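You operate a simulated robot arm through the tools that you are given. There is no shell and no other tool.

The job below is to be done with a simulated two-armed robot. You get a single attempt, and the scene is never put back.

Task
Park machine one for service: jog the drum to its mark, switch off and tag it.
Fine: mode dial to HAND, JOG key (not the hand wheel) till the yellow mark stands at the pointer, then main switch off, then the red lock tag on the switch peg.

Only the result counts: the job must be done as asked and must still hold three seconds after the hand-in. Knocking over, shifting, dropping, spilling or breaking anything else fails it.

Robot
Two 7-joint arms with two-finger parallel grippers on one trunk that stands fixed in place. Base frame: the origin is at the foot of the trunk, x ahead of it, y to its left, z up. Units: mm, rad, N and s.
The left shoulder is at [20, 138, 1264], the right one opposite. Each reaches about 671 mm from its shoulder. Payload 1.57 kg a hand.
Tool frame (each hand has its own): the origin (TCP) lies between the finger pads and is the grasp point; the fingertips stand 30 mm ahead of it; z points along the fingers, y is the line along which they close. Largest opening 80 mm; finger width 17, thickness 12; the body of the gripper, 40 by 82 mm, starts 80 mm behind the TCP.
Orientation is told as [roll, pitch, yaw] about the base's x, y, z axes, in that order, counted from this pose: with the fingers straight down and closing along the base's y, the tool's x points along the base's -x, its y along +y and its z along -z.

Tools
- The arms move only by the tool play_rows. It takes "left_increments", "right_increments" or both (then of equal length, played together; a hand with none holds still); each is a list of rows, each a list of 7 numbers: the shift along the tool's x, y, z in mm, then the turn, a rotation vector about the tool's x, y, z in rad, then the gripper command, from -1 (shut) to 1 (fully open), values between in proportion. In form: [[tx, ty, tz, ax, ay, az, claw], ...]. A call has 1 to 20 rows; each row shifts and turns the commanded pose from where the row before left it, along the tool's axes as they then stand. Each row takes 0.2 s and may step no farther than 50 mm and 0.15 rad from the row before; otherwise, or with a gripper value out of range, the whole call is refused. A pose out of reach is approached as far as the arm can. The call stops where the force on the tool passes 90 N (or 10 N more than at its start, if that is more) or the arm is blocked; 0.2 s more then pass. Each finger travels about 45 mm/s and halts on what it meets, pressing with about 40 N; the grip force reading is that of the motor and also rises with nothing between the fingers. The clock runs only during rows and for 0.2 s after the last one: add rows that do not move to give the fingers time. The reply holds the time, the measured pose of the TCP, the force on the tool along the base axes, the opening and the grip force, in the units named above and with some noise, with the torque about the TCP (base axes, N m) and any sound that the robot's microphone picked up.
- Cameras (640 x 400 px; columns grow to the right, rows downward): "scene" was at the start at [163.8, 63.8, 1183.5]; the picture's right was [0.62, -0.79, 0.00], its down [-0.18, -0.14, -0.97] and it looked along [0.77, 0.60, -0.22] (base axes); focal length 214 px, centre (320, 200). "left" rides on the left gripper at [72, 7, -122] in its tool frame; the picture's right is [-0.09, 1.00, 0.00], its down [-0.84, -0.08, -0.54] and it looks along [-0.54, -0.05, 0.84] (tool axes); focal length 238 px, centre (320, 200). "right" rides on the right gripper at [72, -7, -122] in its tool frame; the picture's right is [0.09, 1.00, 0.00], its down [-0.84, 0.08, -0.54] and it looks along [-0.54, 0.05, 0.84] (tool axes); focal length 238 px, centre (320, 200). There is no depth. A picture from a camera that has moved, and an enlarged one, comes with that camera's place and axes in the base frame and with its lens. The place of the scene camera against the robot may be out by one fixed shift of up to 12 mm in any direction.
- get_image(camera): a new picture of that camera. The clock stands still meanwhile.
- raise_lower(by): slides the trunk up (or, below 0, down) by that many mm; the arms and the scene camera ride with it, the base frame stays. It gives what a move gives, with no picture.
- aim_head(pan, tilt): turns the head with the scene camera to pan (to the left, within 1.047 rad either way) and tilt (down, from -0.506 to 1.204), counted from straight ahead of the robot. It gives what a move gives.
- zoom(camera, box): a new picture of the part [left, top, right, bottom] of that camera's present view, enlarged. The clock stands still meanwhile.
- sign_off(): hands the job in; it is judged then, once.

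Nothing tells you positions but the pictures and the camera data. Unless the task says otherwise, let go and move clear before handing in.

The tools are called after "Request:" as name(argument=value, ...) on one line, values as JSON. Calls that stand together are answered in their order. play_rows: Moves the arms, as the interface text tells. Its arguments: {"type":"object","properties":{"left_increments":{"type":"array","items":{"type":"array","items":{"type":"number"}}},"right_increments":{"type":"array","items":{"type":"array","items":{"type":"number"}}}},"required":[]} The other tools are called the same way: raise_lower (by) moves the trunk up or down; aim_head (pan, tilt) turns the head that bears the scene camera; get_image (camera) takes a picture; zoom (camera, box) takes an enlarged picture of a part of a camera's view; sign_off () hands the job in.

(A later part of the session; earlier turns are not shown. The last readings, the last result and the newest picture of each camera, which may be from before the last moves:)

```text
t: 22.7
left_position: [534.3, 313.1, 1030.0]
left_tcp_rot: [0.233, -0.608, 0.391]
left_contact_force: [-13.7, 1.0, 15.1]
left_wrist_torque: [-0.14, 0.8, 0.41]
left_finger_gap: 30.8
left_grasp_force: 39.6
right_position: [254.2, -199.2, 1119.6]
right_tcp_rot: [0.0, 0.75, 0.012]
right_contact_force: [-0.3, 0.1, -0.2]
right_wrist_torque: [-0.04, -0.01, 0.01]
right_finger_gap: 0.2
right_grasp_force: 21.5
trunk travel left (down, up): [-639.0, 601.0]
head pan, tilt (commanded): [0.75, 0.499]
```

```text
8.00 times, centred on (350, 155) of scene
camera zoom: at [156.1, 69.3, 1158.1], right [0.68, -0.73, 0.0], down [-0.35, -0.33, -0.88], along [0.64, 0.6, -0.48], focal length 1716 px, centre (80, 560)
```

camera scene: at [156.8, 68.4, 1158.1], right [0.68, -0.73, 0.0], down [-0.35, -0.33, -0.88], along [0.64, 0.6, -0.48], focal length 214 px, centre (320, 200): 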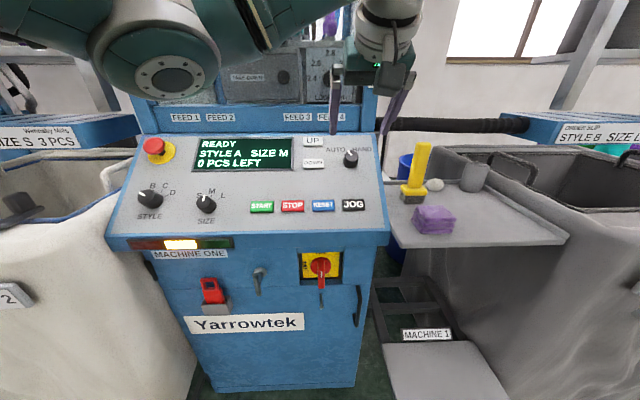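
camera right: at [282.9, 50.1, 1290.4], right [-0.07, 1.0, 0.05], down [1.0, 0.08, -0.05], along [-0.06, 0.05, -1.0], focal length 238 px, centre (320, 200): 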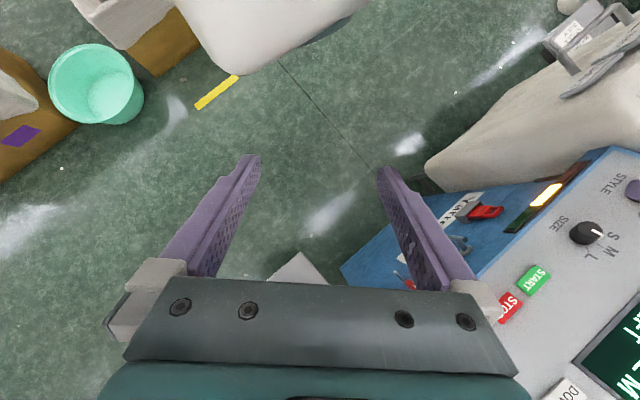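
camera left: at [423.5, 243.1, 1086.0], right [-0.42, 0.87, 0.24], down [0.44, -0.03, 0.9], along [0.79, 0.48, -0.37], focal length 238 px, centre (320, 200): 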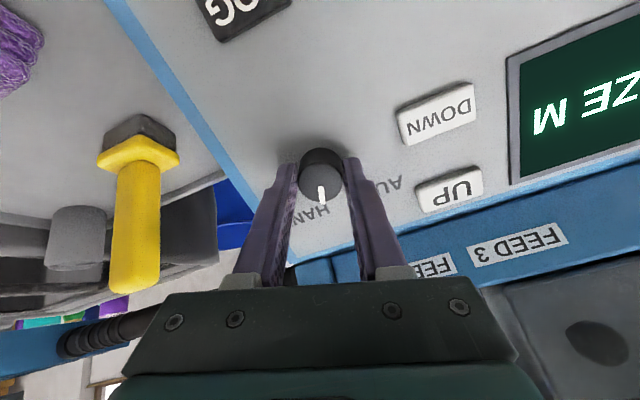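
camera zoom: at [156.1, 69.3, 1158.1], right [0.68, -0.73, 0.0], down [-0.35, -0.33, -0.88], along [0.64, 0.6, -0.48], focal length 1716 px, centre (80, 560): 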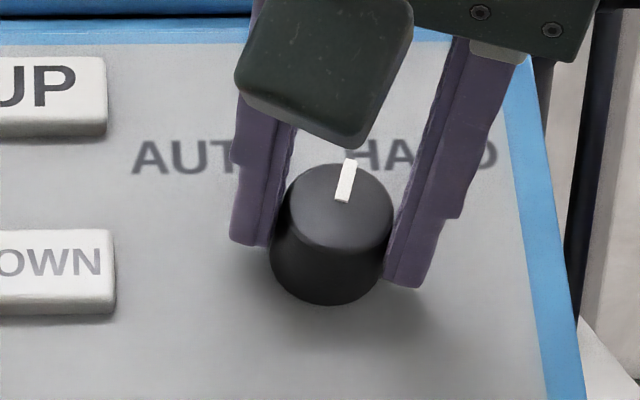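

The pointer is a bit short of the HAND tick, so I turn about 0.2 rad more and look again.

Request:
play_rows(left_increments=[[0, 0, 0, 0, 0, 0.11, -1], [0, 0, 0, 0, 0, 0.09, -1], [0, 0, 0, 0, 0, 0, -1]])

Request:
zoom(camera="scene", box=[315, 130, 385, 180])

Request:
zoom(camera="left", box=[260, 130, 420, 230])

```text
t: 23.5
left_position: [534.8, 313.0, 1029.1]
left_tcp_rot: [0.362, -0.551, 0.161]
left_contact_force: [-18.1, 2.7, 20.3]
left_wrist_torque: [0.15, 0.83, 0.54]
left_finger_gap: 30.4
left_grasp_force: 40.4
right_position: [254.0, -198.4, 1118.7]
right_tcp_rot: [-0.001, 0.751, 0.014]
right_contact_force: [-0.4, 0.1, 0.3]
right_wrist_torque: [0.0, 0.0, 0.01]
right_finger_gap: 0.0
right_grasp_force: 21.5
trunk travel left (down, up): [-639.0, 601.0]
head pan, tilt (commanded): [0.75, 0.499]
```

```text
8.00 times, centred on (350, 155) of scene
camera zoom: at [155.9, 69.7, 1158.1], right [0.68, -0.73, 0.0], down [-0.35, -0.33, -0.88], along [0.64, 0.6, -0.48], focal length 1716 px, centre (80, 560)
```

zoom: 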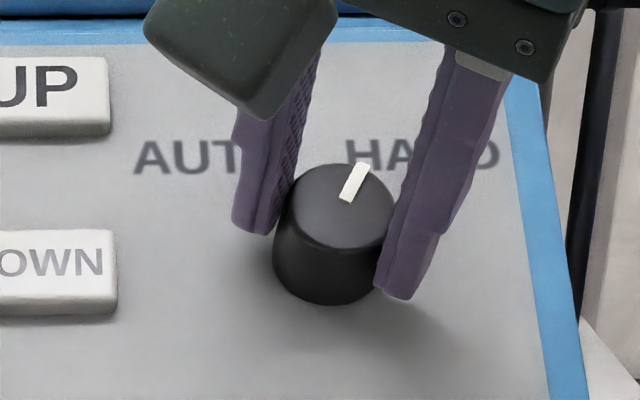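

```text
4.00 times, centred on (340, 180) of left
camera zoom: at [418.4, 256.5, 1090.1], right [-0.25, 0.9, 0.35], down [0.5, -0.19, 0.85], along [0.83, 0.39, -0.4], focal length 953 px, centre (240, 280)
```

zoom: 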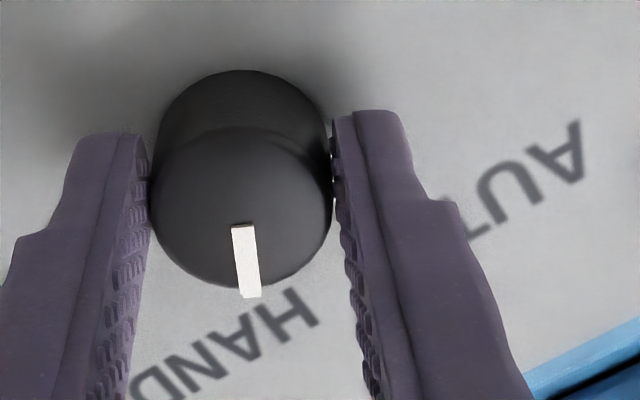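

The pointer now mirrors its former lean, toward HAND. I release, back off, and inspect where it settles.

Request:
play_rows(left_increments=[[0, 0, 0, 0, 0, 0, 0.5], [0, 0, 0, 0, 0, 0, 0.5], [0, 0, 0, 0, 0, 0, 0.5], [0, 0, -15, 0, 0, 0, 0.5], [0, 0, -20, 0, 0, 0, 0.5], [0, 0, -20, 0, 0, 0, 0.5], [0, 0, 0, 0, 0, 0, 0.5]])

Request:
get_image(camera="left")

Request:
zoom(camera="scene", box=[315, 130, 385, 180])

Request:
zoom(camera="left", box=[240, 80, 440, 205])

```text
t: 25.1
left_position: [511.1, 288.3, 1072.2]
left_tcp_rot: [0.355, -0.55, 0.164]
left_contact_force: [0.7, -0.7, -0.2]
left_wrist_torque: [0.0, -0.03, 0.04]
left_finger_gap: 60.0
left_grasp_force: 0.0
right_position: [254.7, -199.9, 1119.9]
right_tcp_rot: [-0.002, 0.751, 0.013]
right_contact_force: [-0.3, 0.0, -0.2]
right_wrist_torque: [-0.04, -0.03, -0.01]
right_finger_gap: 0.0
right_grasp_force: 21.1
trunk travel left (down, up): [-639.0, 601.0]
head pan, tilt (commanded): [0.75, 0.499]
```

```text
taken
camera left: at [395.7, 231.4, 1134.1], right [-0.25, 0.9, 0.34], down [0.5, -0.18, 0.85], along [0.83, 0.39, -0.4], focal length 238 px, centre (320, 200)
```

left: 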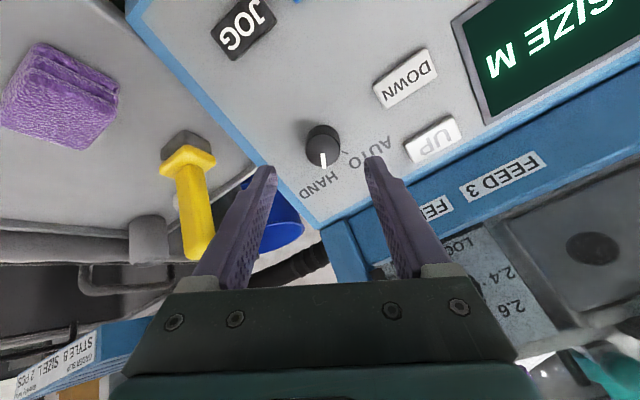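

```text
8.00 times, centred on (350, 155) of scene
camera zoom: at [156.8, 68.4, 1158.1], right [0.68, -0.73, 0.0], down [-0.35, -0.33, -0.88], along [0.64, 0.6, -0.48], focal length 1716 px, centre (80, 560)
```

zoom: 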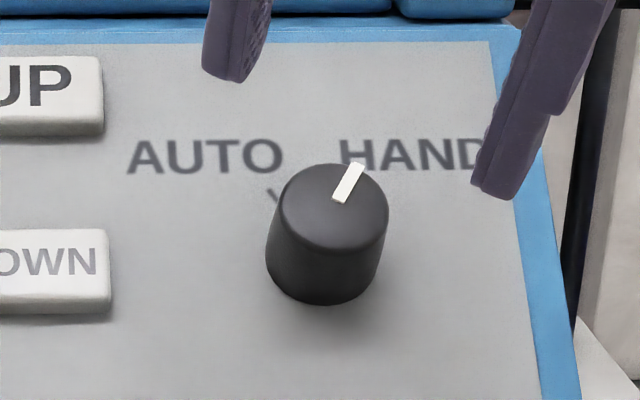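

```text
3.20 times, centred on (340, 142) of left
camera zoom: at [395.7, 231.4, 1134.1], right [-0.25, 0.9, 0.34], down [0.5, -0.18, 0.85], along [0.83, 0.39, -0.4], focal length 763 px, centre (256, 384)
```

zoom: 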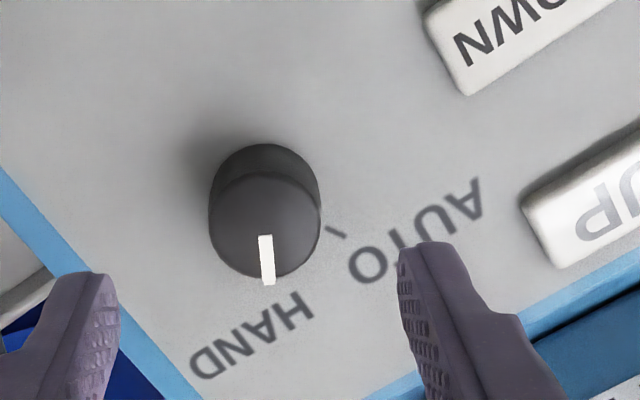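

The dial now points at HAND, mirrored to the AUTO position. I check the display for confirmation.

Request:
get_image(camera="scene")

Request:
zoom(camera="scene", box=[180, 120, 400, 250])

```text
taken
camera scene: at [156.8, 68.4, 1158.1], right [0.68, -0.73, 0.0], down [-0.35, -0.33, -0.88], along [0.64, 0.6, -0.48], focal length 214 px, centre (320, 200)
```

scene: 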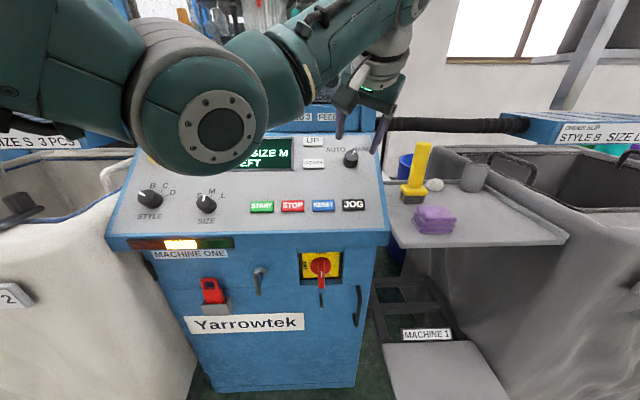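

```text
2.91 times, centred on (290, 185) of scene
camera zoom: at [156.8, 68.4, 1158.1], right [0.68, -0.73, 0.0], down [-0.35, -0.33, -0.88], along [0.64, 0.6, -0.48], focal length 624 px, centre (407, 244)
```

zoom: 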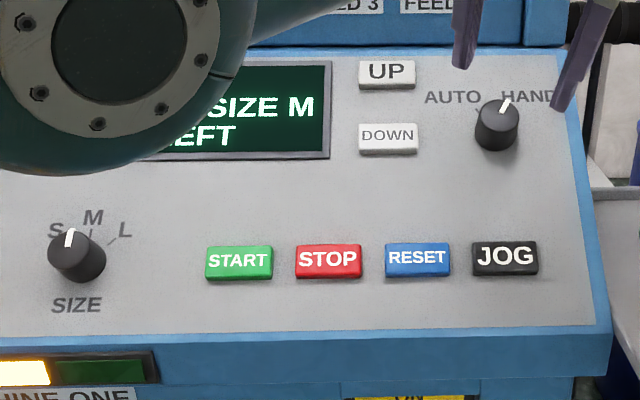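

The dial reads HAND. Next I turn the wrist back square, close the fingers, and hover over the JOG key.

Request:
play_rows(left_increments=[[0, 0, 0, 0, 0, -0.13, 0], [0, 0, 0, 0, 0, -0.13, -0.5], [0, 0, 0, 0, 0, -0.13, -1], [0, 0, 0, 0, 0, -0.13, -1], [26, 1, 0, 0, 0, 0, -1], [26, 1, 0, 0, 0, 0, -1], [26, 1, 0, 0, 0, 0, -1], [26, 0.8, 0, 0, 0, 0, -1], [0, 0, 13, 0, 0, 0, -1], [0, 0, 0, 0, 0, 0, -1]])

Request:
get_image(camera="left")

Request:
get_image(camera="scene")

```text
t: 27.3
left_position: [454.7, 237.3, 1000.4]
left_tcp_rot: [-0.003, -0.646, 0.788]
left_contact_force: [-0.2, 0.8, 0.6]
left_wrist_torque: [-0.02, 0.0, -0.03]
left_finger_gap: 0.0
left_grasp_force: 21.2
right_position: [253.3, -199.2, 1120.7]
right_tcp_rot: [-0.001, 0.751, 0.013]
right_contact_force: [0.4, 0.6, 0.9]
right_wrist_torque: [0.02, 0.01, 0.0]
right_finger_gap: 0.2
right_grasp_force: 21.6
trunk travel left (down, up): [-639.0, 601.0]
head pan, tilt (commanded): [0.75, 0.499]
```

```text
taken
camera left: at [357.4, 148.8, 1053.7], right [-0.65, 0.76, 0.05], down [0.3, 0.19, 0.94], along [0.7, 0.63, -0.35], focal length 238 px, centre (320, 200)
```

left: 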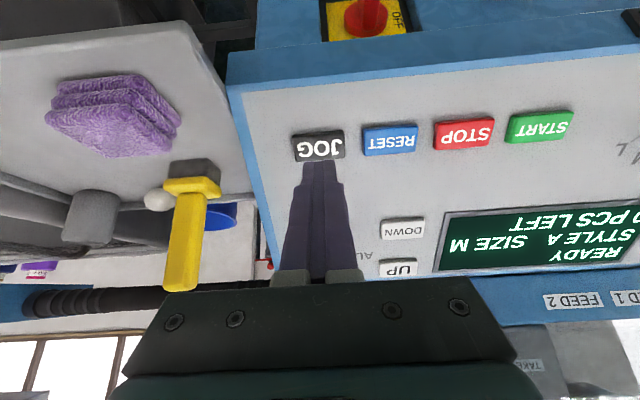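

```text
taken
camera scene: at [156.8, 68.5, 1158.1], right [0.68, -0.73, 0.0], down [-0.35, -0.33, -0.88], along [0.64, 0.6, -0.48], focal length 214 px, centre (320, 200)
```

scene: 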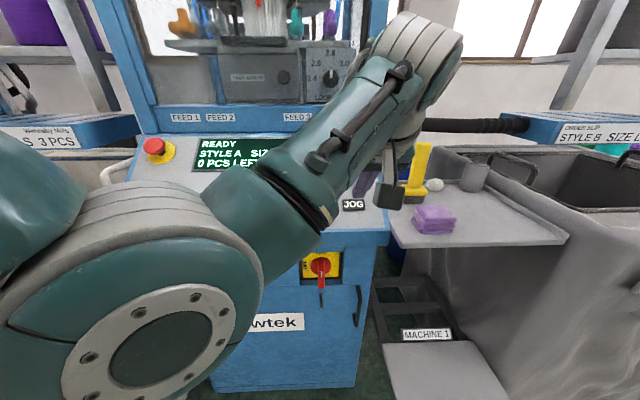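

JOG lies right on the tool axis and the drum window is visible past the arm. I aim the head up to see the drum before pressing.

Request:
aim_head(pan=0.75, tilt=0.15)

Request:
get_image(camera="scene")

```text
t: 28.1
left_position: [457.1, 235.7, 1000.1]
left_tcp_rot: [-0.002, -0.646, 0.787]
left_contact_force: [-0.6, 0.2, -0.4]
left_wrist_torque: [0.02, 0.03, -0.03]
left_finger_gap: 0.0
left_grasp_force: 21.6
right_position: [254.6, -199.5, 1119.9]
right_tcp_rot: [-0.001, 0.751, 0.012]
right_contact_force: [0.0, 0.1, -0.4]
right_wrist_torque: [0.0, 0.05, -0.01]
right_finger_gap: 0.4
right_grasp_force: 21.2
trunk travel left (down, up): [-639.0, 601.0]
head pan, tilt (commanded): [0.75, 0.15]
```

```text
taken
camera scene: at [158.1, 69.6, 1190.4], right [0.68, -0.73, 0.0], down [-0.11, -0.1, -0.99], along [0.72, 0.67, -0.15], focal length 214 px, centre (320, 200)
```

scene: 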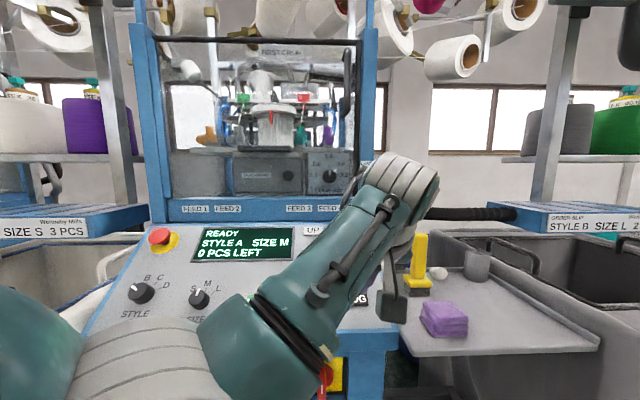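

The drum is in clear view at (271, 120). I zoom for a baseline picture.

Request:
zoom(camera="scene", box=[215, 70, 335, 170])

Request:
zoom(camera="scene", box=[240, 90, 304, 150])

```text
4.00 times, centred on (275, 120) of scene
camera zoom: at [158.1, 69.6, 1190.4], right [0.68, -0.73, 0.0], down [-0.11, -0.1, -0.99], along [0.72, 0.67, -0.15], focal length 858 px, centre (500, 520)
```

zoom: 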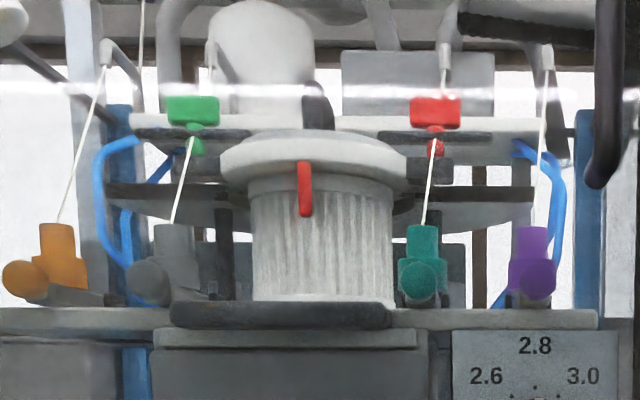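

```text
6.67 times, centred on (272, 120) of scene
camera zoom: at [158.1, 69.6, 1190.4], right [0.68, -0.73, 0.0], down [-0.11, -0.1, -0.99], along [0.72, 0.67, -0.15], focal length 1430 px, centre (640, 733)
```

zoom: 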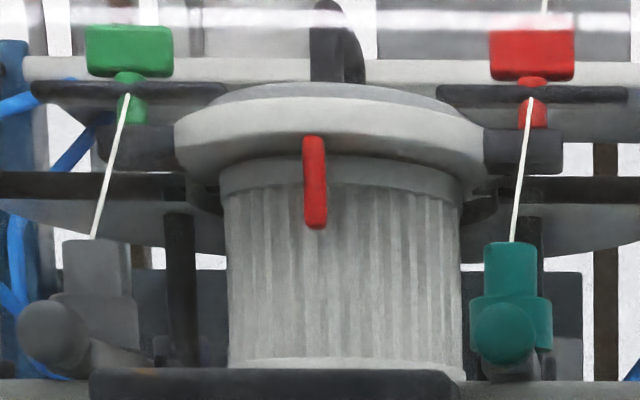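

No yellow mark is visible yet. I advance the closed fingertips toward JOG, stopping just short of contact.

Request:
play_rows(left_increments=[[0, 0, 15, 0, 0, 0, -1], [0, 0, 15, 0, 0, 0, -1], [0, 0, 10, 0, 0, 0, -1], [0, 0, 0, 0, 0, 0, -1]])

Request:
zoom(camera="left", box=[240, 100, 400, 200])

```text
t: 29.1
left_position: [473.4, 254.0, 967.9]
left_tcp_rot: [-0.001, -0.643, 0.788]
left_contact_force: [0.0, -0.1, 0.2]
left_wrist_torque: [-0.02, 0.01, 0.02]
left_finger_gap: 0.0
left_grasp_force: 20.9
right_position: [255.1, -199.9, 1120.2]
right_tcp_rot: [-0.004, 0.75, 0.011]
right_contact_force: [0.0, 0.5, -0.1]
right_wrist_torque: [0.0, -0.02, 0.0]
right_finger_gap: 0.0
right_grasp_force: 21.2
trunk travel left (down, up): [-639.0, 601.0]
head pan, tilt (commanded): [0.75, 0.15]
```

```text
4.00 times, centred on (320, 150) of left
camera zoom: at [374.7, 166.1, 1021.2], right [-0.65, 0.76, 0.05], down [0.3, 0.19, 0.94], along [0.7, 0.63, -0.35], focal length 953 px, centre (320, 400)
```

zoom: 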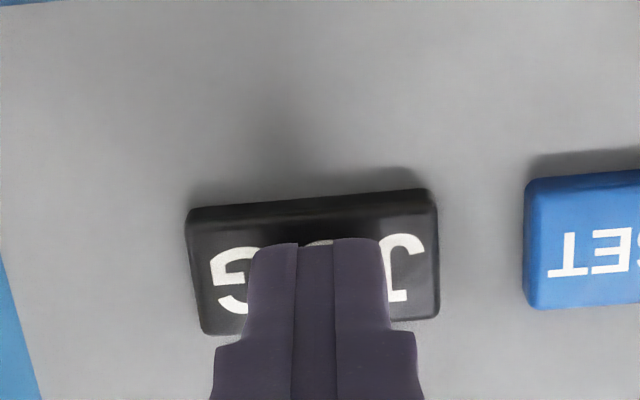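

Tip is centred over JOG with about 10 mm to go. I creep in with small steps and watch force and drum.

Request:
play_rows(left_increments=[[0, 0, 3, 0, 0, 0, -1], [0, 0, 2, 0, 0, 0, -1], [0, 0, 2, 0, 0, 0, -1]])

Request:
zoom(camera="scene", box=[240, 90, 304, 150])

```text
t: 29.9
left_position: [476.3, 256.1, 963.3]
left_tcp_rot: [-0.001, -0.644, 0.787]
left_contact_force: [-1.0, -0.2, -0.6]
left_wrist_torque: [-0.02, -0.03, 0.01]
left_finger_gap: 0.1
left_grasp_force: 21.4
right_position: [253.7, -201.1, 1120.9]
right_tcp_rot: [-0.001, 0.75, 0.013]
right_contact_force: [-0.3, -0.7, -0.3]
right_wrist_torque: [0.01, -0.02, 0.02]
right_finger_gap: 0.0
right_grasp_force: 20.9
trunk travel left (down, up): [-639.0, 601.0]
head pan, tilt (commanded): [0.75, 0.15]
```

```text
6.67 times, centred on (272, 120) of scene
camera zoom: at [158.0, 69.6, 1190.5], right [0.68, -0.73, 0.0], down [-0.11, -0.1, -0.99], along [0.72, 0.67, -0.15], focal length 1430 px, centre (640, 733)
```

zoom: 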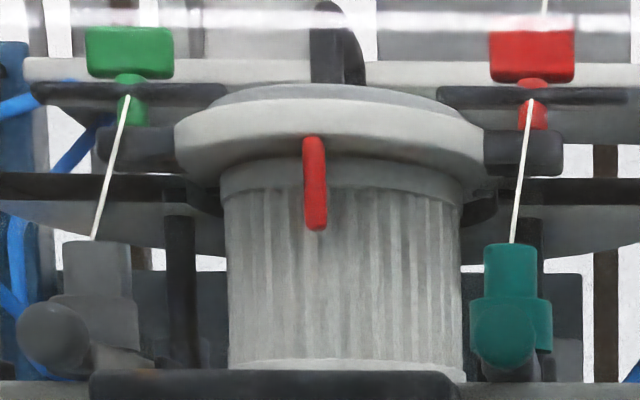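

No contact yet. I creep in further.

Request:
play_rows(left_increments=[[0, 0, 1.5, 0, 0, 0, -1], [0, 0, 1.5, 0, 0, 0, -1]])

Request:
zoom(camera="left", box=[240, 100, 400, 200])

```text
t: 30.5
left_position: [476.8, 258.8, 959.1]
left_tcp_rot: [-0.002, -0.646, 0.787]
left_contact_force: [-2.0, -1.6, 1.7]
left_wrist_torque: [0.08, 0.02, 0.01]
left_finger_gap: 0.1
left_grasp_force: 21.6
right_position: [254.6, -199.8, 1118.9]
right_tcp_rot: [-0.002, 0.75, 0.012]
right_contact_force: [0.2, -0.3, -0.4]
right_wrist_torque: [-0.03, -0.02, 0.0]
right_finger_gap: 0.0
right_grasp_force: 21.2
trunk travel left (down, up): [-639.0, 601.0]
head pan, tilt (commanded): [0.75, 0.15]
heard: click
```

```text
4.00 times, centred on (320, 150) of left
camera zoom: at [378.4, 170.0, 1013.4], right [-0.65, 0.76, 0.05], down [0.3, 0.19, 0.94], along [0.7, 0.63, -0.35], focal length 953 px, centre (320, 400)
```

zoom: 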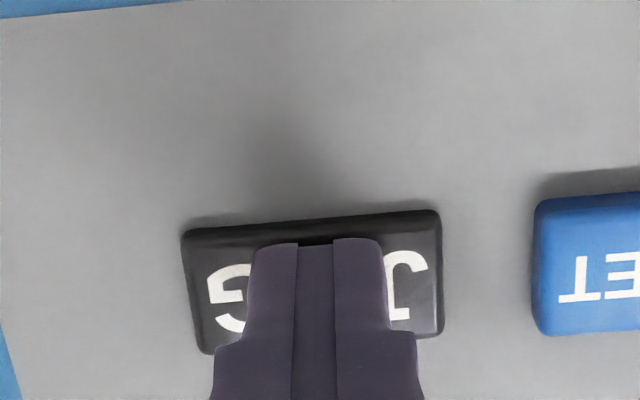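

A click was heard and contact force began: the JOG key is down. I look at the drum and the display.

Request:
zoom(camera="scene", box=[240, 90, 304, 150])

Request:
get_image(camera="scene")

```text
6.67 times, centred on (272, 120) of scene
camera zoom: at [158.0, 69.6, 1190.5], right [0.68, -0.73, 0.0], down [-0.11, -0.1, -0.99], along [0.72, 0.67, -0.15], focal length 1430 px, centre (640, 733)
```

zoom: 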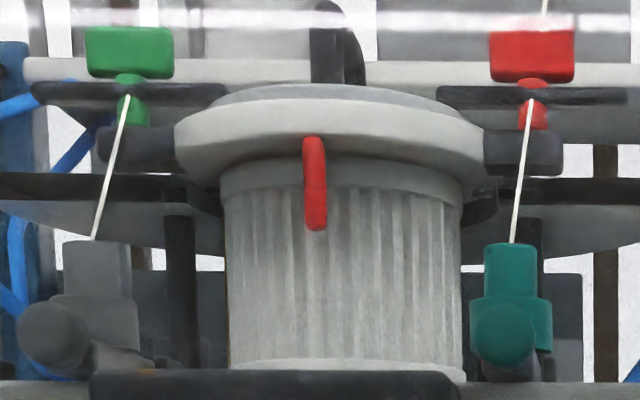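

```text
taken
camera scene: at [158.0, 69.6, 1190.5], right [0.68, -0.73, 0.0], down [-0.11, -0.1, -0.99], along [0.72, 0.67, -0.15], focal length 214 px, centre (320, 200)
```

scene: 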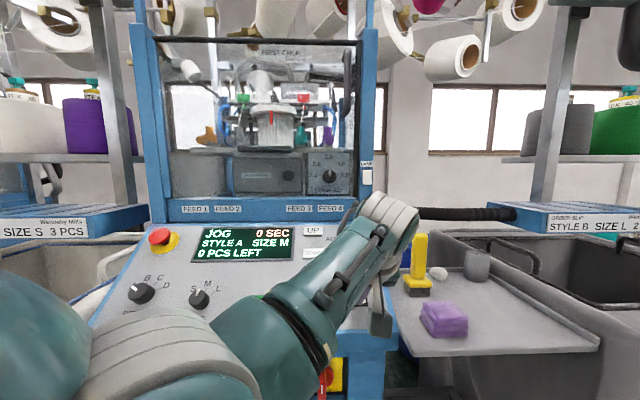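

The display reads "JOG 0 SEC" – the jog is active. I hold for a moment and compare the drum.

Request:
play_rows(left_increments=[[0, 0, 0, 0, 0, 0, -1], [0, 0, 0, 0, 0, 0, -1], [0, 0, 0, 0, 0, 0, -1]])

Request:
zoom(camera="scene", box=[240, 90, 304, 150])

Request:
zoom(camera="scene", box=[180, 210, 310, 280])

```text
t: 31.3
left_position: [476.6, 258.5, 960.5]
left_tcp_rot: [-0.003, -0.646, 0.788]
left_contact_force: [-1.3, -0.9, 3.5]
left_wrist_torque: [0.0, -0.03, -0.01]
left_finger_gap: 0.0
left_grasp_force: 22.2
right_position: [255.2, -201.5, 1119.9]
right_tcp_rot: [-0.002, 0.749, 0.013]
right_contact_force: [0.4, -0.8, -0.6]
right_wrist_torque: [0.01, 0.03, 0.0]
right_finger_gap: 0.0
right_grasp_force: 21.5
trunk travel left (down, up): [-639.0, 601.0]
head pan, tilt (commanded): [0.75, 0.15]
```

```text
6.67 times, centred on (272, 120) of scene
camera zoom: at [158.1, 69.6, 1190.5], right [0.68, -0.73, 0.0], down [-0.11, -0.1, -0.99], along [0.72, 0.67, -0.15], focal length 1430 px, centre (640, 733)
```

zoom: 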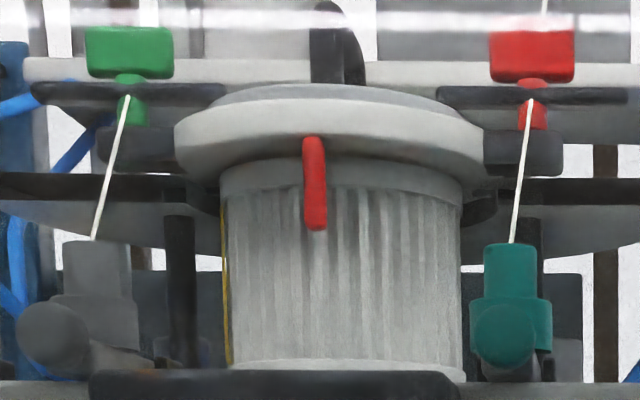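

```text
4.92 times, centred on (245, 245) of scene
camera zoom: at [158.1, 69.6, 1190.5], right [0.68, -0.73, 0.0], down [-0.11, -0.1, -0.99], along [0.72, 0.67, -0.15], focal length 1056 px, centre (689, -22)
```

zoom: 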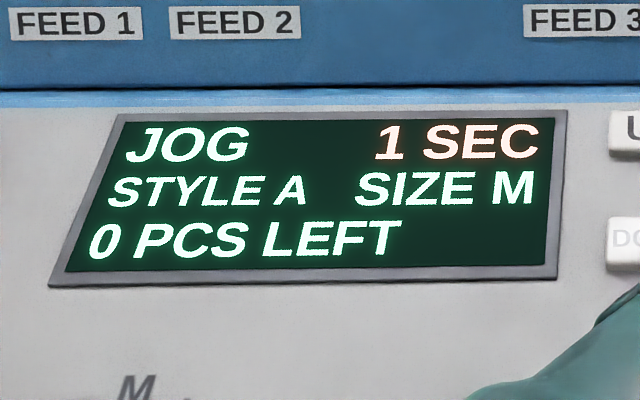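

The yellow mark just appears at the drum's left edge and moves toward the pointer. I keep holding JOG and measure the speed.

Request:
play_rows(left_increments=[[0, 0, 0, 0, 0, 0, -1], [0, 0, 0, 0, 0, 0, -1], [0, 0, 0, 0, 0, 0, -1], [0, 0, 0, 0, 0, 0, -1]])

Request:
zoom(camera="scene", box=[240, 90, 304, 150])

```text
t: 32.3
left_position: [476.9, 258.2, 960.0]
left_tcp_rot: [-0.003, -0.644, 0.787]
left_contact_force: [-1.0, -1.8, 3.1]
left_wrist_torque: [0.0, -0.05, -0.04]
left_finger_gap: 0.0
left_grasp_force: 21.5
right_position: [253.7, -199.7, 1119.2]
right_tcp_rot: [-0.001, 0.751, 0.013]
right_contact_force: [-0.4, 0.3, 0.3]
right_wrist_torque: [-0.02, 0.0, -0.01]
right_finger_gap: 0.0
right_grasp_force: 21.0
trunk travel left (down, up): [-639.0, 601.0]
head pan, tilt (commanded): [0.75, 0.15]
```

```text
6.67 times, centred on (272, 120) of scene
camera zoom: at [158.1, 69.5, 1190.5], right [0.68, -0.73, 0.0], down [-0.11, -0.1, -0.99], along [0.72, 0.67, -0.15], focal length 1430 px, centre (640, 733)
```

zoom: 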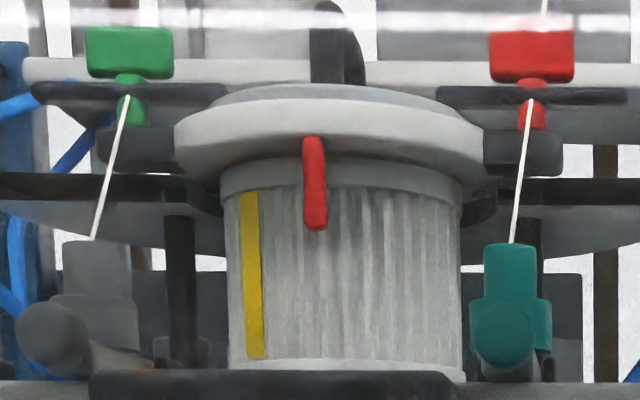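

The mark is moving at about 33°/s, with about 40° to go. I hold 0.6 s more and re-measure.

Request:
play_rows(left_increments=[[0, 0, 0, 0, 0, 0, -1], [0, 0, 0, 0, 0, 0, -1]])

Request:
zoom(camera="scene", box=[240, 90, 304, 150])

```text
t: 32.9
left_position: [477.2, 258.5, 960.7]
left_tcp_rot: [-0.005, -0.643, 0.787]
left_contact_force: [-1.1, -1.4, 3.1]
left_wrist_torque: [0.03, -0.02, 0.01]
left_finger_gap: 0.0
left_grasp_force: 21.1
right_position: [254.6, -200.2, 1119.0]
right_tcp_rot: [-0.003, 0.75, 0.014]
right_contact_force: [-0.7, 1.0, -0.2]
right_wrist_torque: [0.0, 0.01, 0.01]
right_finger_gap: 0.1
right_grasp_force: 21.1
trunk travel left (down, up): [-639.0, 601.0]
head pan, tilt (commanded): [0.75, 0.15]
```

```text
6.67 times, centred on (272, 120) of scene
camera zoom: at [158.1, 69.5, 1190.5], right [0.68, -0.73, 0.0], down [-0.11, -0.1, -0.99], along [0.72, 0.67, -0.15], focal length 1430 px, centre (640, 733)
```

zoom: 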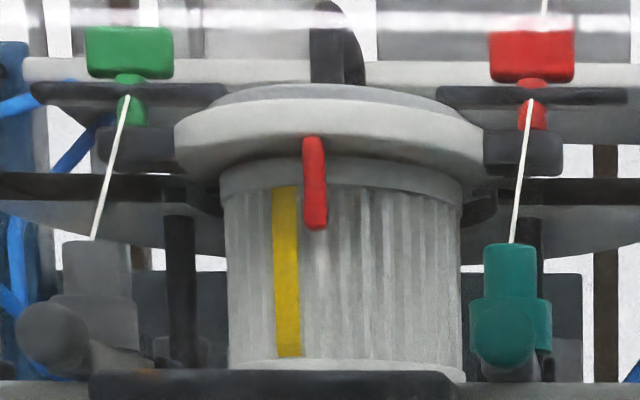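

Mark at about 19° short, moving ~36°/s. I hold one more row, then lift off, to learn the release lag while staying short of the pointer.

Request:
play_rows(left_increments=[[0, 0, 0, 0, 0, 0, -1], [0, 0, -8, 0, 0, 0, -1]])

Request:
zoom(camera="scene", box=[240, 90, 304, 150])

Request:
zoom(camera="scene", box=[180, 210, 310, 280])

```text
t: 33.5
left_position: [474.2, 255.8, 965.8]
left_tcp_rot: [-0.002, -0.644, 0.786]
left_contact_force: [0.4, -0.1, 0.0]
left_wrist_torque: [0.01, 0.0, 0.01]
left_finger_gap: 0.0
left_grasp_force: 21.4
right_position: [254.7, -199.5, 1119.6]
right_tcp_rot: [-0.002, 0.751, 0.011]
right_contact_force: [0.2, 0.4, -1.0]
right_wrist_torque: [0.01, 0.0, -0.01]
right_finger_gap: 0.0
right_grasp_force: 21.1
trunk travel left (down, up): [-639.0, 601.0]
head pan, tilt (commanded): [0.75, 0.15]
```

```text
6.67 times, centred on (272, 120) of scene
camera zoom: at [158.1, 69.6, 1190.4], right [0.68, -0.73, 0.0], down [-0.11, -0.1, -0.99], along [0.72, 0.67, -0.15], focal length 1430 px, centre (640, 733)
```

zoom: 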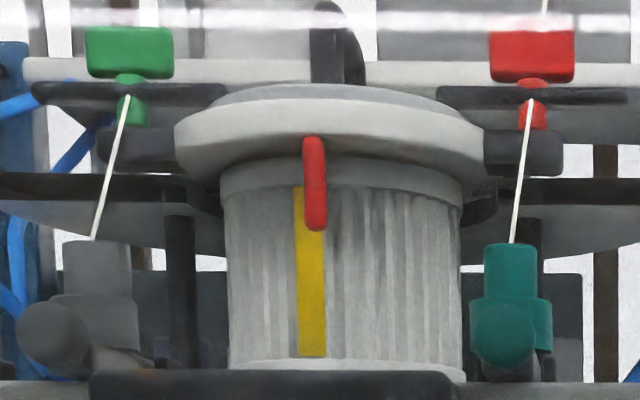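

```text
4.92 times, centred on (245, 245) of scene
camera zoom: at [158.1, 69.6, 1190.4], right [0.68, -0.73, 0.0], down [-0.11, -0.1, -0.99], along [0.72, 0.67, -0.15], focal length 1056 px, centre (689, -22)
```

zoom: 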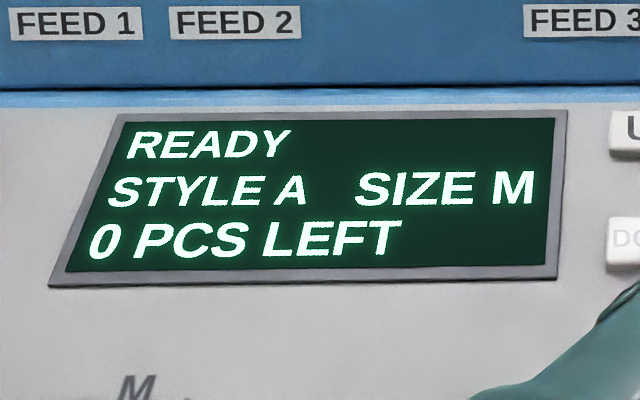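

The drum moved 12° incl. a 0.14 s release lag; the mark still needs about 7°. A short tap on JOG should bring it nearly there.

Request:
play_rows(left_increments=[[0, 0, 5, 0, 0, 0, -1], [0, 0, 3, 0, 0, 0, -1], [0, 0, -8, 0, 0, 0, -1]])

Request:
zoom(camera="scene", box=[240, 90, 304, 150])

```text
t: 34.3
left_position: [472.7, 254.6, 966.6]
left_tcp_rot: [-0.002, -0.646, 0.788]
left_contact_force: [0.5, 0.7, 0.0]
left_wrist_torque: [0.01, 0.03, 0.02]
left_finger_gap: 0.0
left_grasp_force: 21.1
right_position: [253.9, -200.8, 1119.6]
right_tcp_rot: [-0.001, 0.75, 0.012]
right_contact_force: [0.1, -0.2, 0.7]
right_wrist_torque: [0.0, -0.02, 0.0]
right_finger_gap: 0.0
right_grasp_force: 21.4
trunk travel left (down, up): [-639.0, 601.0]
head pan, tilt (commanded): [0.75, 0.15]
heard: click
```

```text
6.67 times, centred on (272, 120) of scene
camera zoom: at [158.1, 69.6, 1190.4], right [0.68, -0.73, 0.0], down [-0.11, -0.1, -0.99], along [0.72, 0.67, -0.15], focal length 1430 px, centre (640, 733)
```

zoom: 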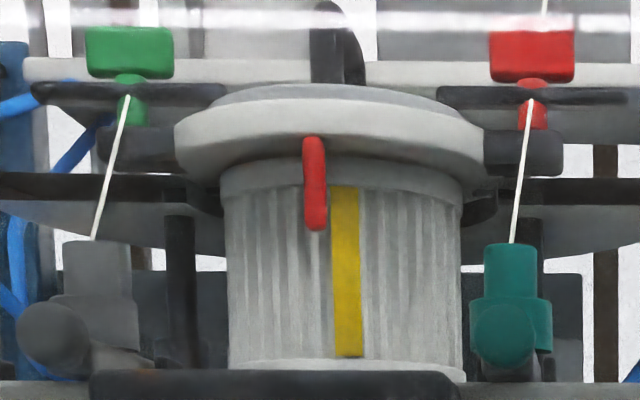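

The tap moved the drum farther than expected (about 17°), and the mark now seems past the pointer. I verify with a second viewpoint, by panning the head so that the camera shifts sideways.

Request:
aim_head(pan=1.04, tilt=0.0)

Request:
get_image(camera="scene")

```text
t: 35.1
left_position: [473.5, 254.1, 965.8]
left_tcp_rot: [-0.001, -0.645, 0.787]
left_contact_force: [0.6, 0.7, 0.7]
left_wrist_torque: [0.04, -0.01, 0.03]
left_finger_gap: 0.0
left_grasp_force: 21.9
right_position: [254.3, -200.1, 1120.2]
right_tcp_rot: [-0.001, 0.751, 0.011]
right_contact_force: [0.8, -0.3, -0.2]
right_wrist_torque: [-0.03, 0.01, -0.03]
right_finger_gap: 0.0
right_grasp_force: 21.7
trunk travel left (down, up): [-639.0, 601.0]
head pan, tilt (commanded): [1.04, 0.0]
```

```text
taken
camera scene: at [135.9, 84.0, 1204.2], right [0.86, -0.51, 0.0], down [0.0, 0.0, -1.0], along [0.51, 0.86, 0.0], focal length 214 px, centre (320, 200)
```

scene: 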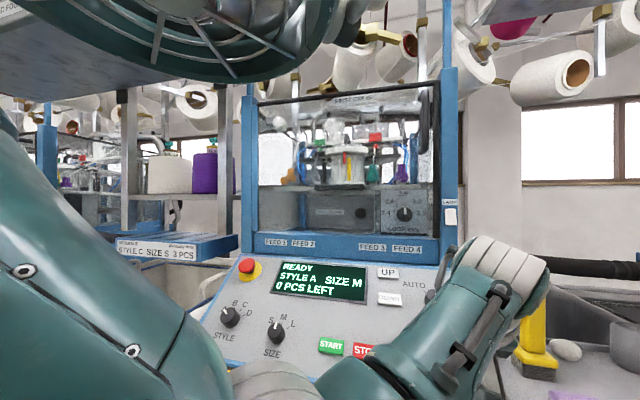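

Request:
zoom(camera="scene", box=[314, 130, 378, 190])

Request:
aim_head(pan=0.3, tilt=0.0)

Request:
get_image(camera="scene")

```text
6.67 times, centred on (346, 160) of scene
camera zoom: at [135.9, 84.0, 1204.2], right [0.86, -0.51, 0.0], down [0.0, 0.0, -1.0], along [0.51, 0.86, 0.0], focal length 1430 px, centre (147, 467)
```

zoom: 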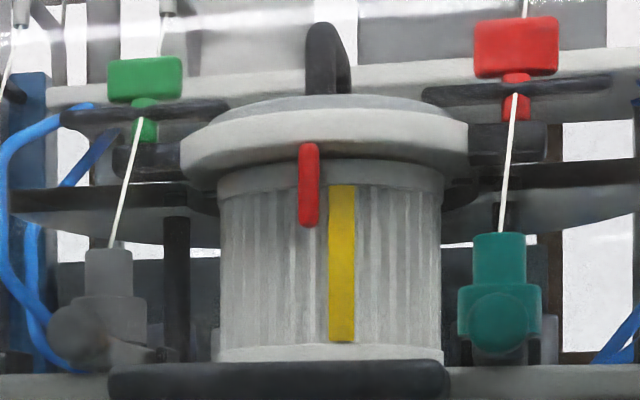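

```text
t: 36.2
left_position: [473.3, 255.9, 966.5]
left_tcp_rot: [-0.002, -0.646, 0.788]
left_contact_force: [0.3, 1.1, 0.3]
left_wrist_torque: [0.0, -0.01, 0.03]
left_finger_gap: 0.0
left_grasp_force: 21.1
right_position: [255.0, -200.6, 1119.1]
right_tcp_rot: [0.0, 0.751, 0.011]
right_contact_force: [0.0, -0.5, -0.3]
right_wrist_torque: [-0.01, 0.0, -0.02]
right_finger_gap: 0.0
right_grasp_force: 21.3
trunk travel left (down, up): [-639.0, 601.0]
head pan, tilt (commanded): [0.3, 0.0]
```

```text
taken
camera scene: at [176.2, 33.1, 1204.2], right [0.3, -0.95, 0.0], down [0.0, 0.0, -1.0], along [0.95, 0.3, 0.0], focal length 214 px, centre (320, 200)
```

scene: 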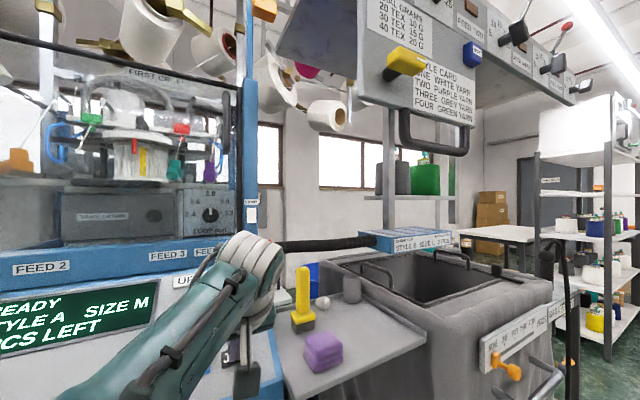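

Two views disagree slightly, so the drum may still have moved after the picture. I return the head to the first viewpoint and re-measure.

Request:
zoom(camera="scene", box=[100, 120, 164, 190])

Request:
aim_head(pan=0.75, tilt=0.15)

Request:
zoom(camera="scene", box=[240, 90, 304, 150])

```text
5.71 times, centred on (132, 155) of scene
camera zoom: at [176.2, 33.1, 1204.2], right [0.3, -0.95, 0.0], down [0.0, 0.0, -1.0], along [0.95, 0.3, 0.0], focal length 1226 px, centre (1394, 457)
```

zoom: 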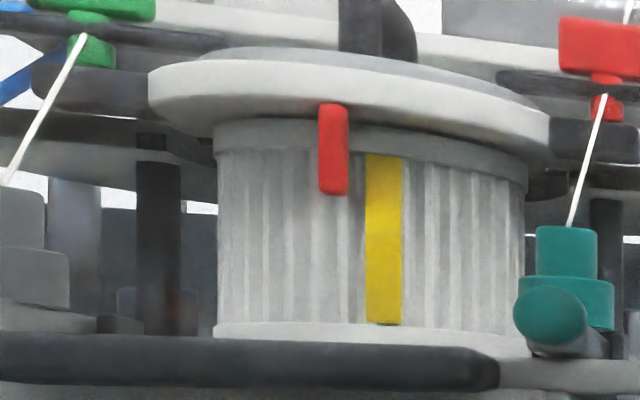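

```text
t: 37.1
left_position: [473.6, 255.0, 966.7]
left_tcp_rot: [-0.003, -0.645, 0.787]
left_contact_force: [-0.3, -0.1, -0.5]
left_wrist_torque: [-0.01, -0.01, 0.02]
left_finger_gap: 0.1
left_grasp_force: 21.7
right_position: [255.3, -200.3, 1120.6]
right_tcp_rot: [-0.001, 0.75, 0.011]
right_contact_force: [-0.8, 0.2, -0.2]
right_wrist_torque: [0.01, 0.01, 0.02]
right_finger_gap: 0.0
right_grasp_force: 21.2
trunk travel left (down, up): [-639.0, 601.0]
head pan, tilt (commanded): [0.75, 0.15]
```

```text
6.67 times, centred on (272, 120) of scene
camera zoom: at [158.1, 69.6, 1190.5], right [0.68, -0.73, 0.0], down [-0.11, -0.1, -0.99], along [0.72, 0.67, -0.15], focal length 1430 px, centre (640, 733)
```

zoom: 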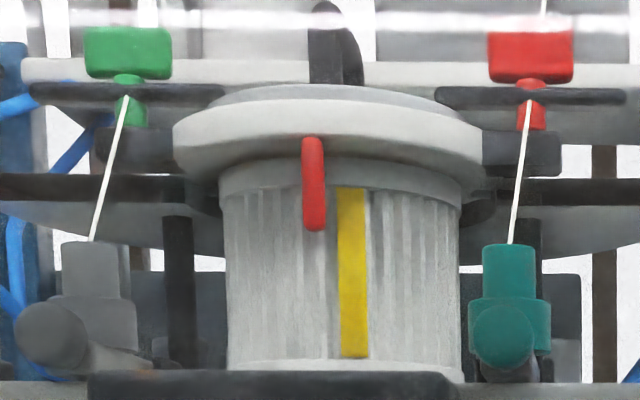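

The drum coasts on after release. I wait a second with no movement and check whether it has stopped.

Request:
play_rows(left_increments=[[0, 0, 0, 0, 0, 0, -1], [0, 0, 0, 0, 0, 0, -1], [0, 0, 0, 0, 0, 0, -1], [0, 0, 0, 0, 0, 0, -1], [0, 0, 0, 0, 0, 0, -1]])

Request:
zoom(camera="scene", box=[240, 90, 304, 150])

```text
t: 38.3
left_position: [473.3, 255.2, 966.3]
left_tcp_rot: [-0.003, -0.646, 0.788]
left_contact_force: [-0.3, -0.6, 0.1]
left_wrist_torque: [0.01, 0.0, 0.02]
left_finger_gap: 0.0
left_grasp_force: 21.6
right_position: [255.0, -201.1, 1120.0]
right_tcp_rot: [-0.003, 0.75, 0.013]
right_contact_force: [0.2, -0.7, -0.4]
right_wrist_torque: [-0.04, 0.03, 0.0]
right_finger_gap: 0.4
right_grasp_force: 21.5
trunk travel left (down, up): [-639.0, 601.0]
head pan, tilt (commanded): [0.75, 0.15]
```

```text
6.67 times, centred on (272, 120) of scene
camera zoom: at [158.1, 69.6, 1190.5], right [0.68, -0.73, 0.0], down [-0.11, -0.1, -0.99], along [0.72, 0.67, -0.15], focal length 1430 px, centre (640, 733)
```

zoom: 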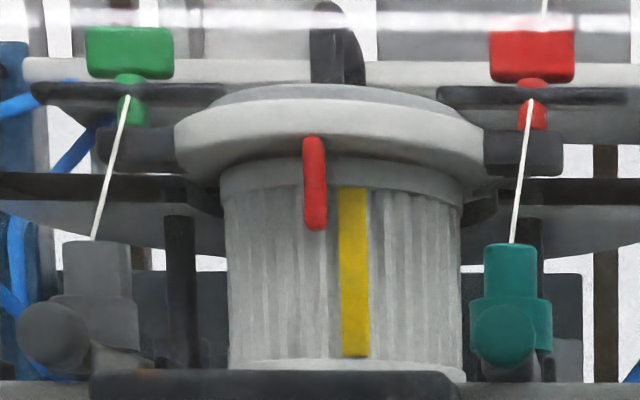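

The drum rests about 13° past the pointer, so it needs nearly a full further turn. First I characterise the coasting: press and hold, image, then release and image at rest.

Request:
play_rows(left_increments=[[0, 0, 8, 0, 0, 0, -1]])

Request:
zoom(camera="scene", box=[240, 90, 304, 150])

Request:
play_rows(left_increments=[[0, 0, -8, 0, 0, 0, -1], [0, 0, 0, 0, 0, 0, -1], [0, 0, 0, 0, 0, 0, -1], [0, 0, 0, 0, 0, 0, -1], [0, 0, 0, 0, 0, 0, -1]])

Request:
zoom(camera="scene", box=[240, 90, 304, 150])

```text
t: 38.7
left_position: [476.7, 257.3, 959.7]
left_tcp_rot: [-0.002, -0.645, 0.788]
left_contact_force: [-2.4, -1.7, 4.1]
left_wrist_torque: [0.02, 0.0, -0.03]
left_finger_gap: 0.1
left_grasp_force: 21.3
right_position: [254.1, -200.3, 1119.1]
right_tcp_rot: [-0.001, 0.75, 0.013]
right_contact_force: [0.5, 0.3, -0.3]
right_wrist_torque: [-0.03, 0.01, 0.0]
right_finger_gap: 0.1
right_grasp_force: 21.3
trunk travel left (down, up): [-639.0, 601.0]
head pan, tilt (commanded): [0.75, 0.15]
heard: click
```

```text
6.67 times, centred on (272, 120) of scene
camera zoom: at [157.9, 69.6, 1190.5], right [0.68, -0.73, 0.0], down [-0.11, -0.1, -0.99], along [0.72, 0.67, -0.15], focal length 1430 px, centre (640, 733)
```

zoom: 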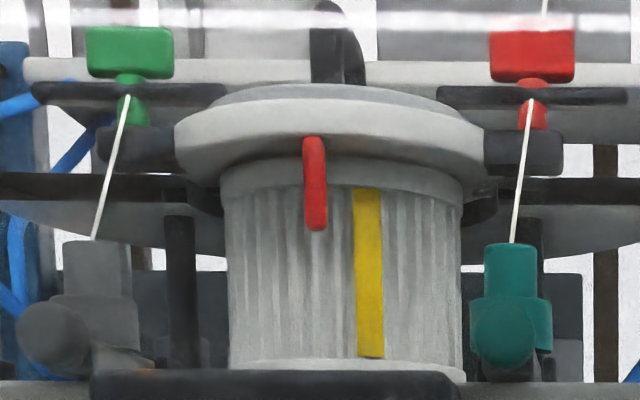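

```text
t: 39.9
left_position: [474.0, 254.8, 966.1]
left_tcp_rot: [-0.002, -0.645, 0.787]
left_contact_force: [-0.8, -0.3, -0.3]
left_wrist_torque: [0.02, 0.01, 0.02]
left_finger_gap: 0.0
left_grasp_force: 21.3
right_position: [255.1, -200.1, 1119.8]
right_tcp_rot: [-0.001, 0.75, 0.012]
right_contact_force: [-0.8, 0.0, -0.4]
right_wrist_torque: [-0.01, 0.02, 0.03]
right_finger_gap: 0.0
right_grasp_force: 21.2
trunk travel left (down, up): [-639.0, 601.0]
head pan, tilt (commanded): [0.75, 0.15]
```

```text
6.67 times, centred on (272, 120) of scene
camera zoom: at [158.1, 69.6, 1190.5], right [0.68, -0.73, 0.0], down [-0.11, -0.1, -0.99], along [0.72, 0.67, -0.15], focal length 1430 px, centre (640, 733)
```

zoom: 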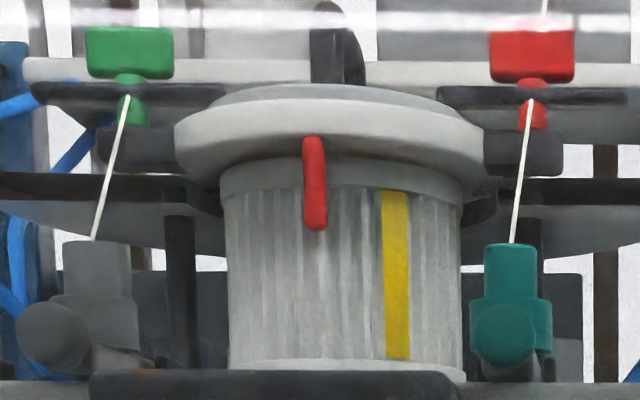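

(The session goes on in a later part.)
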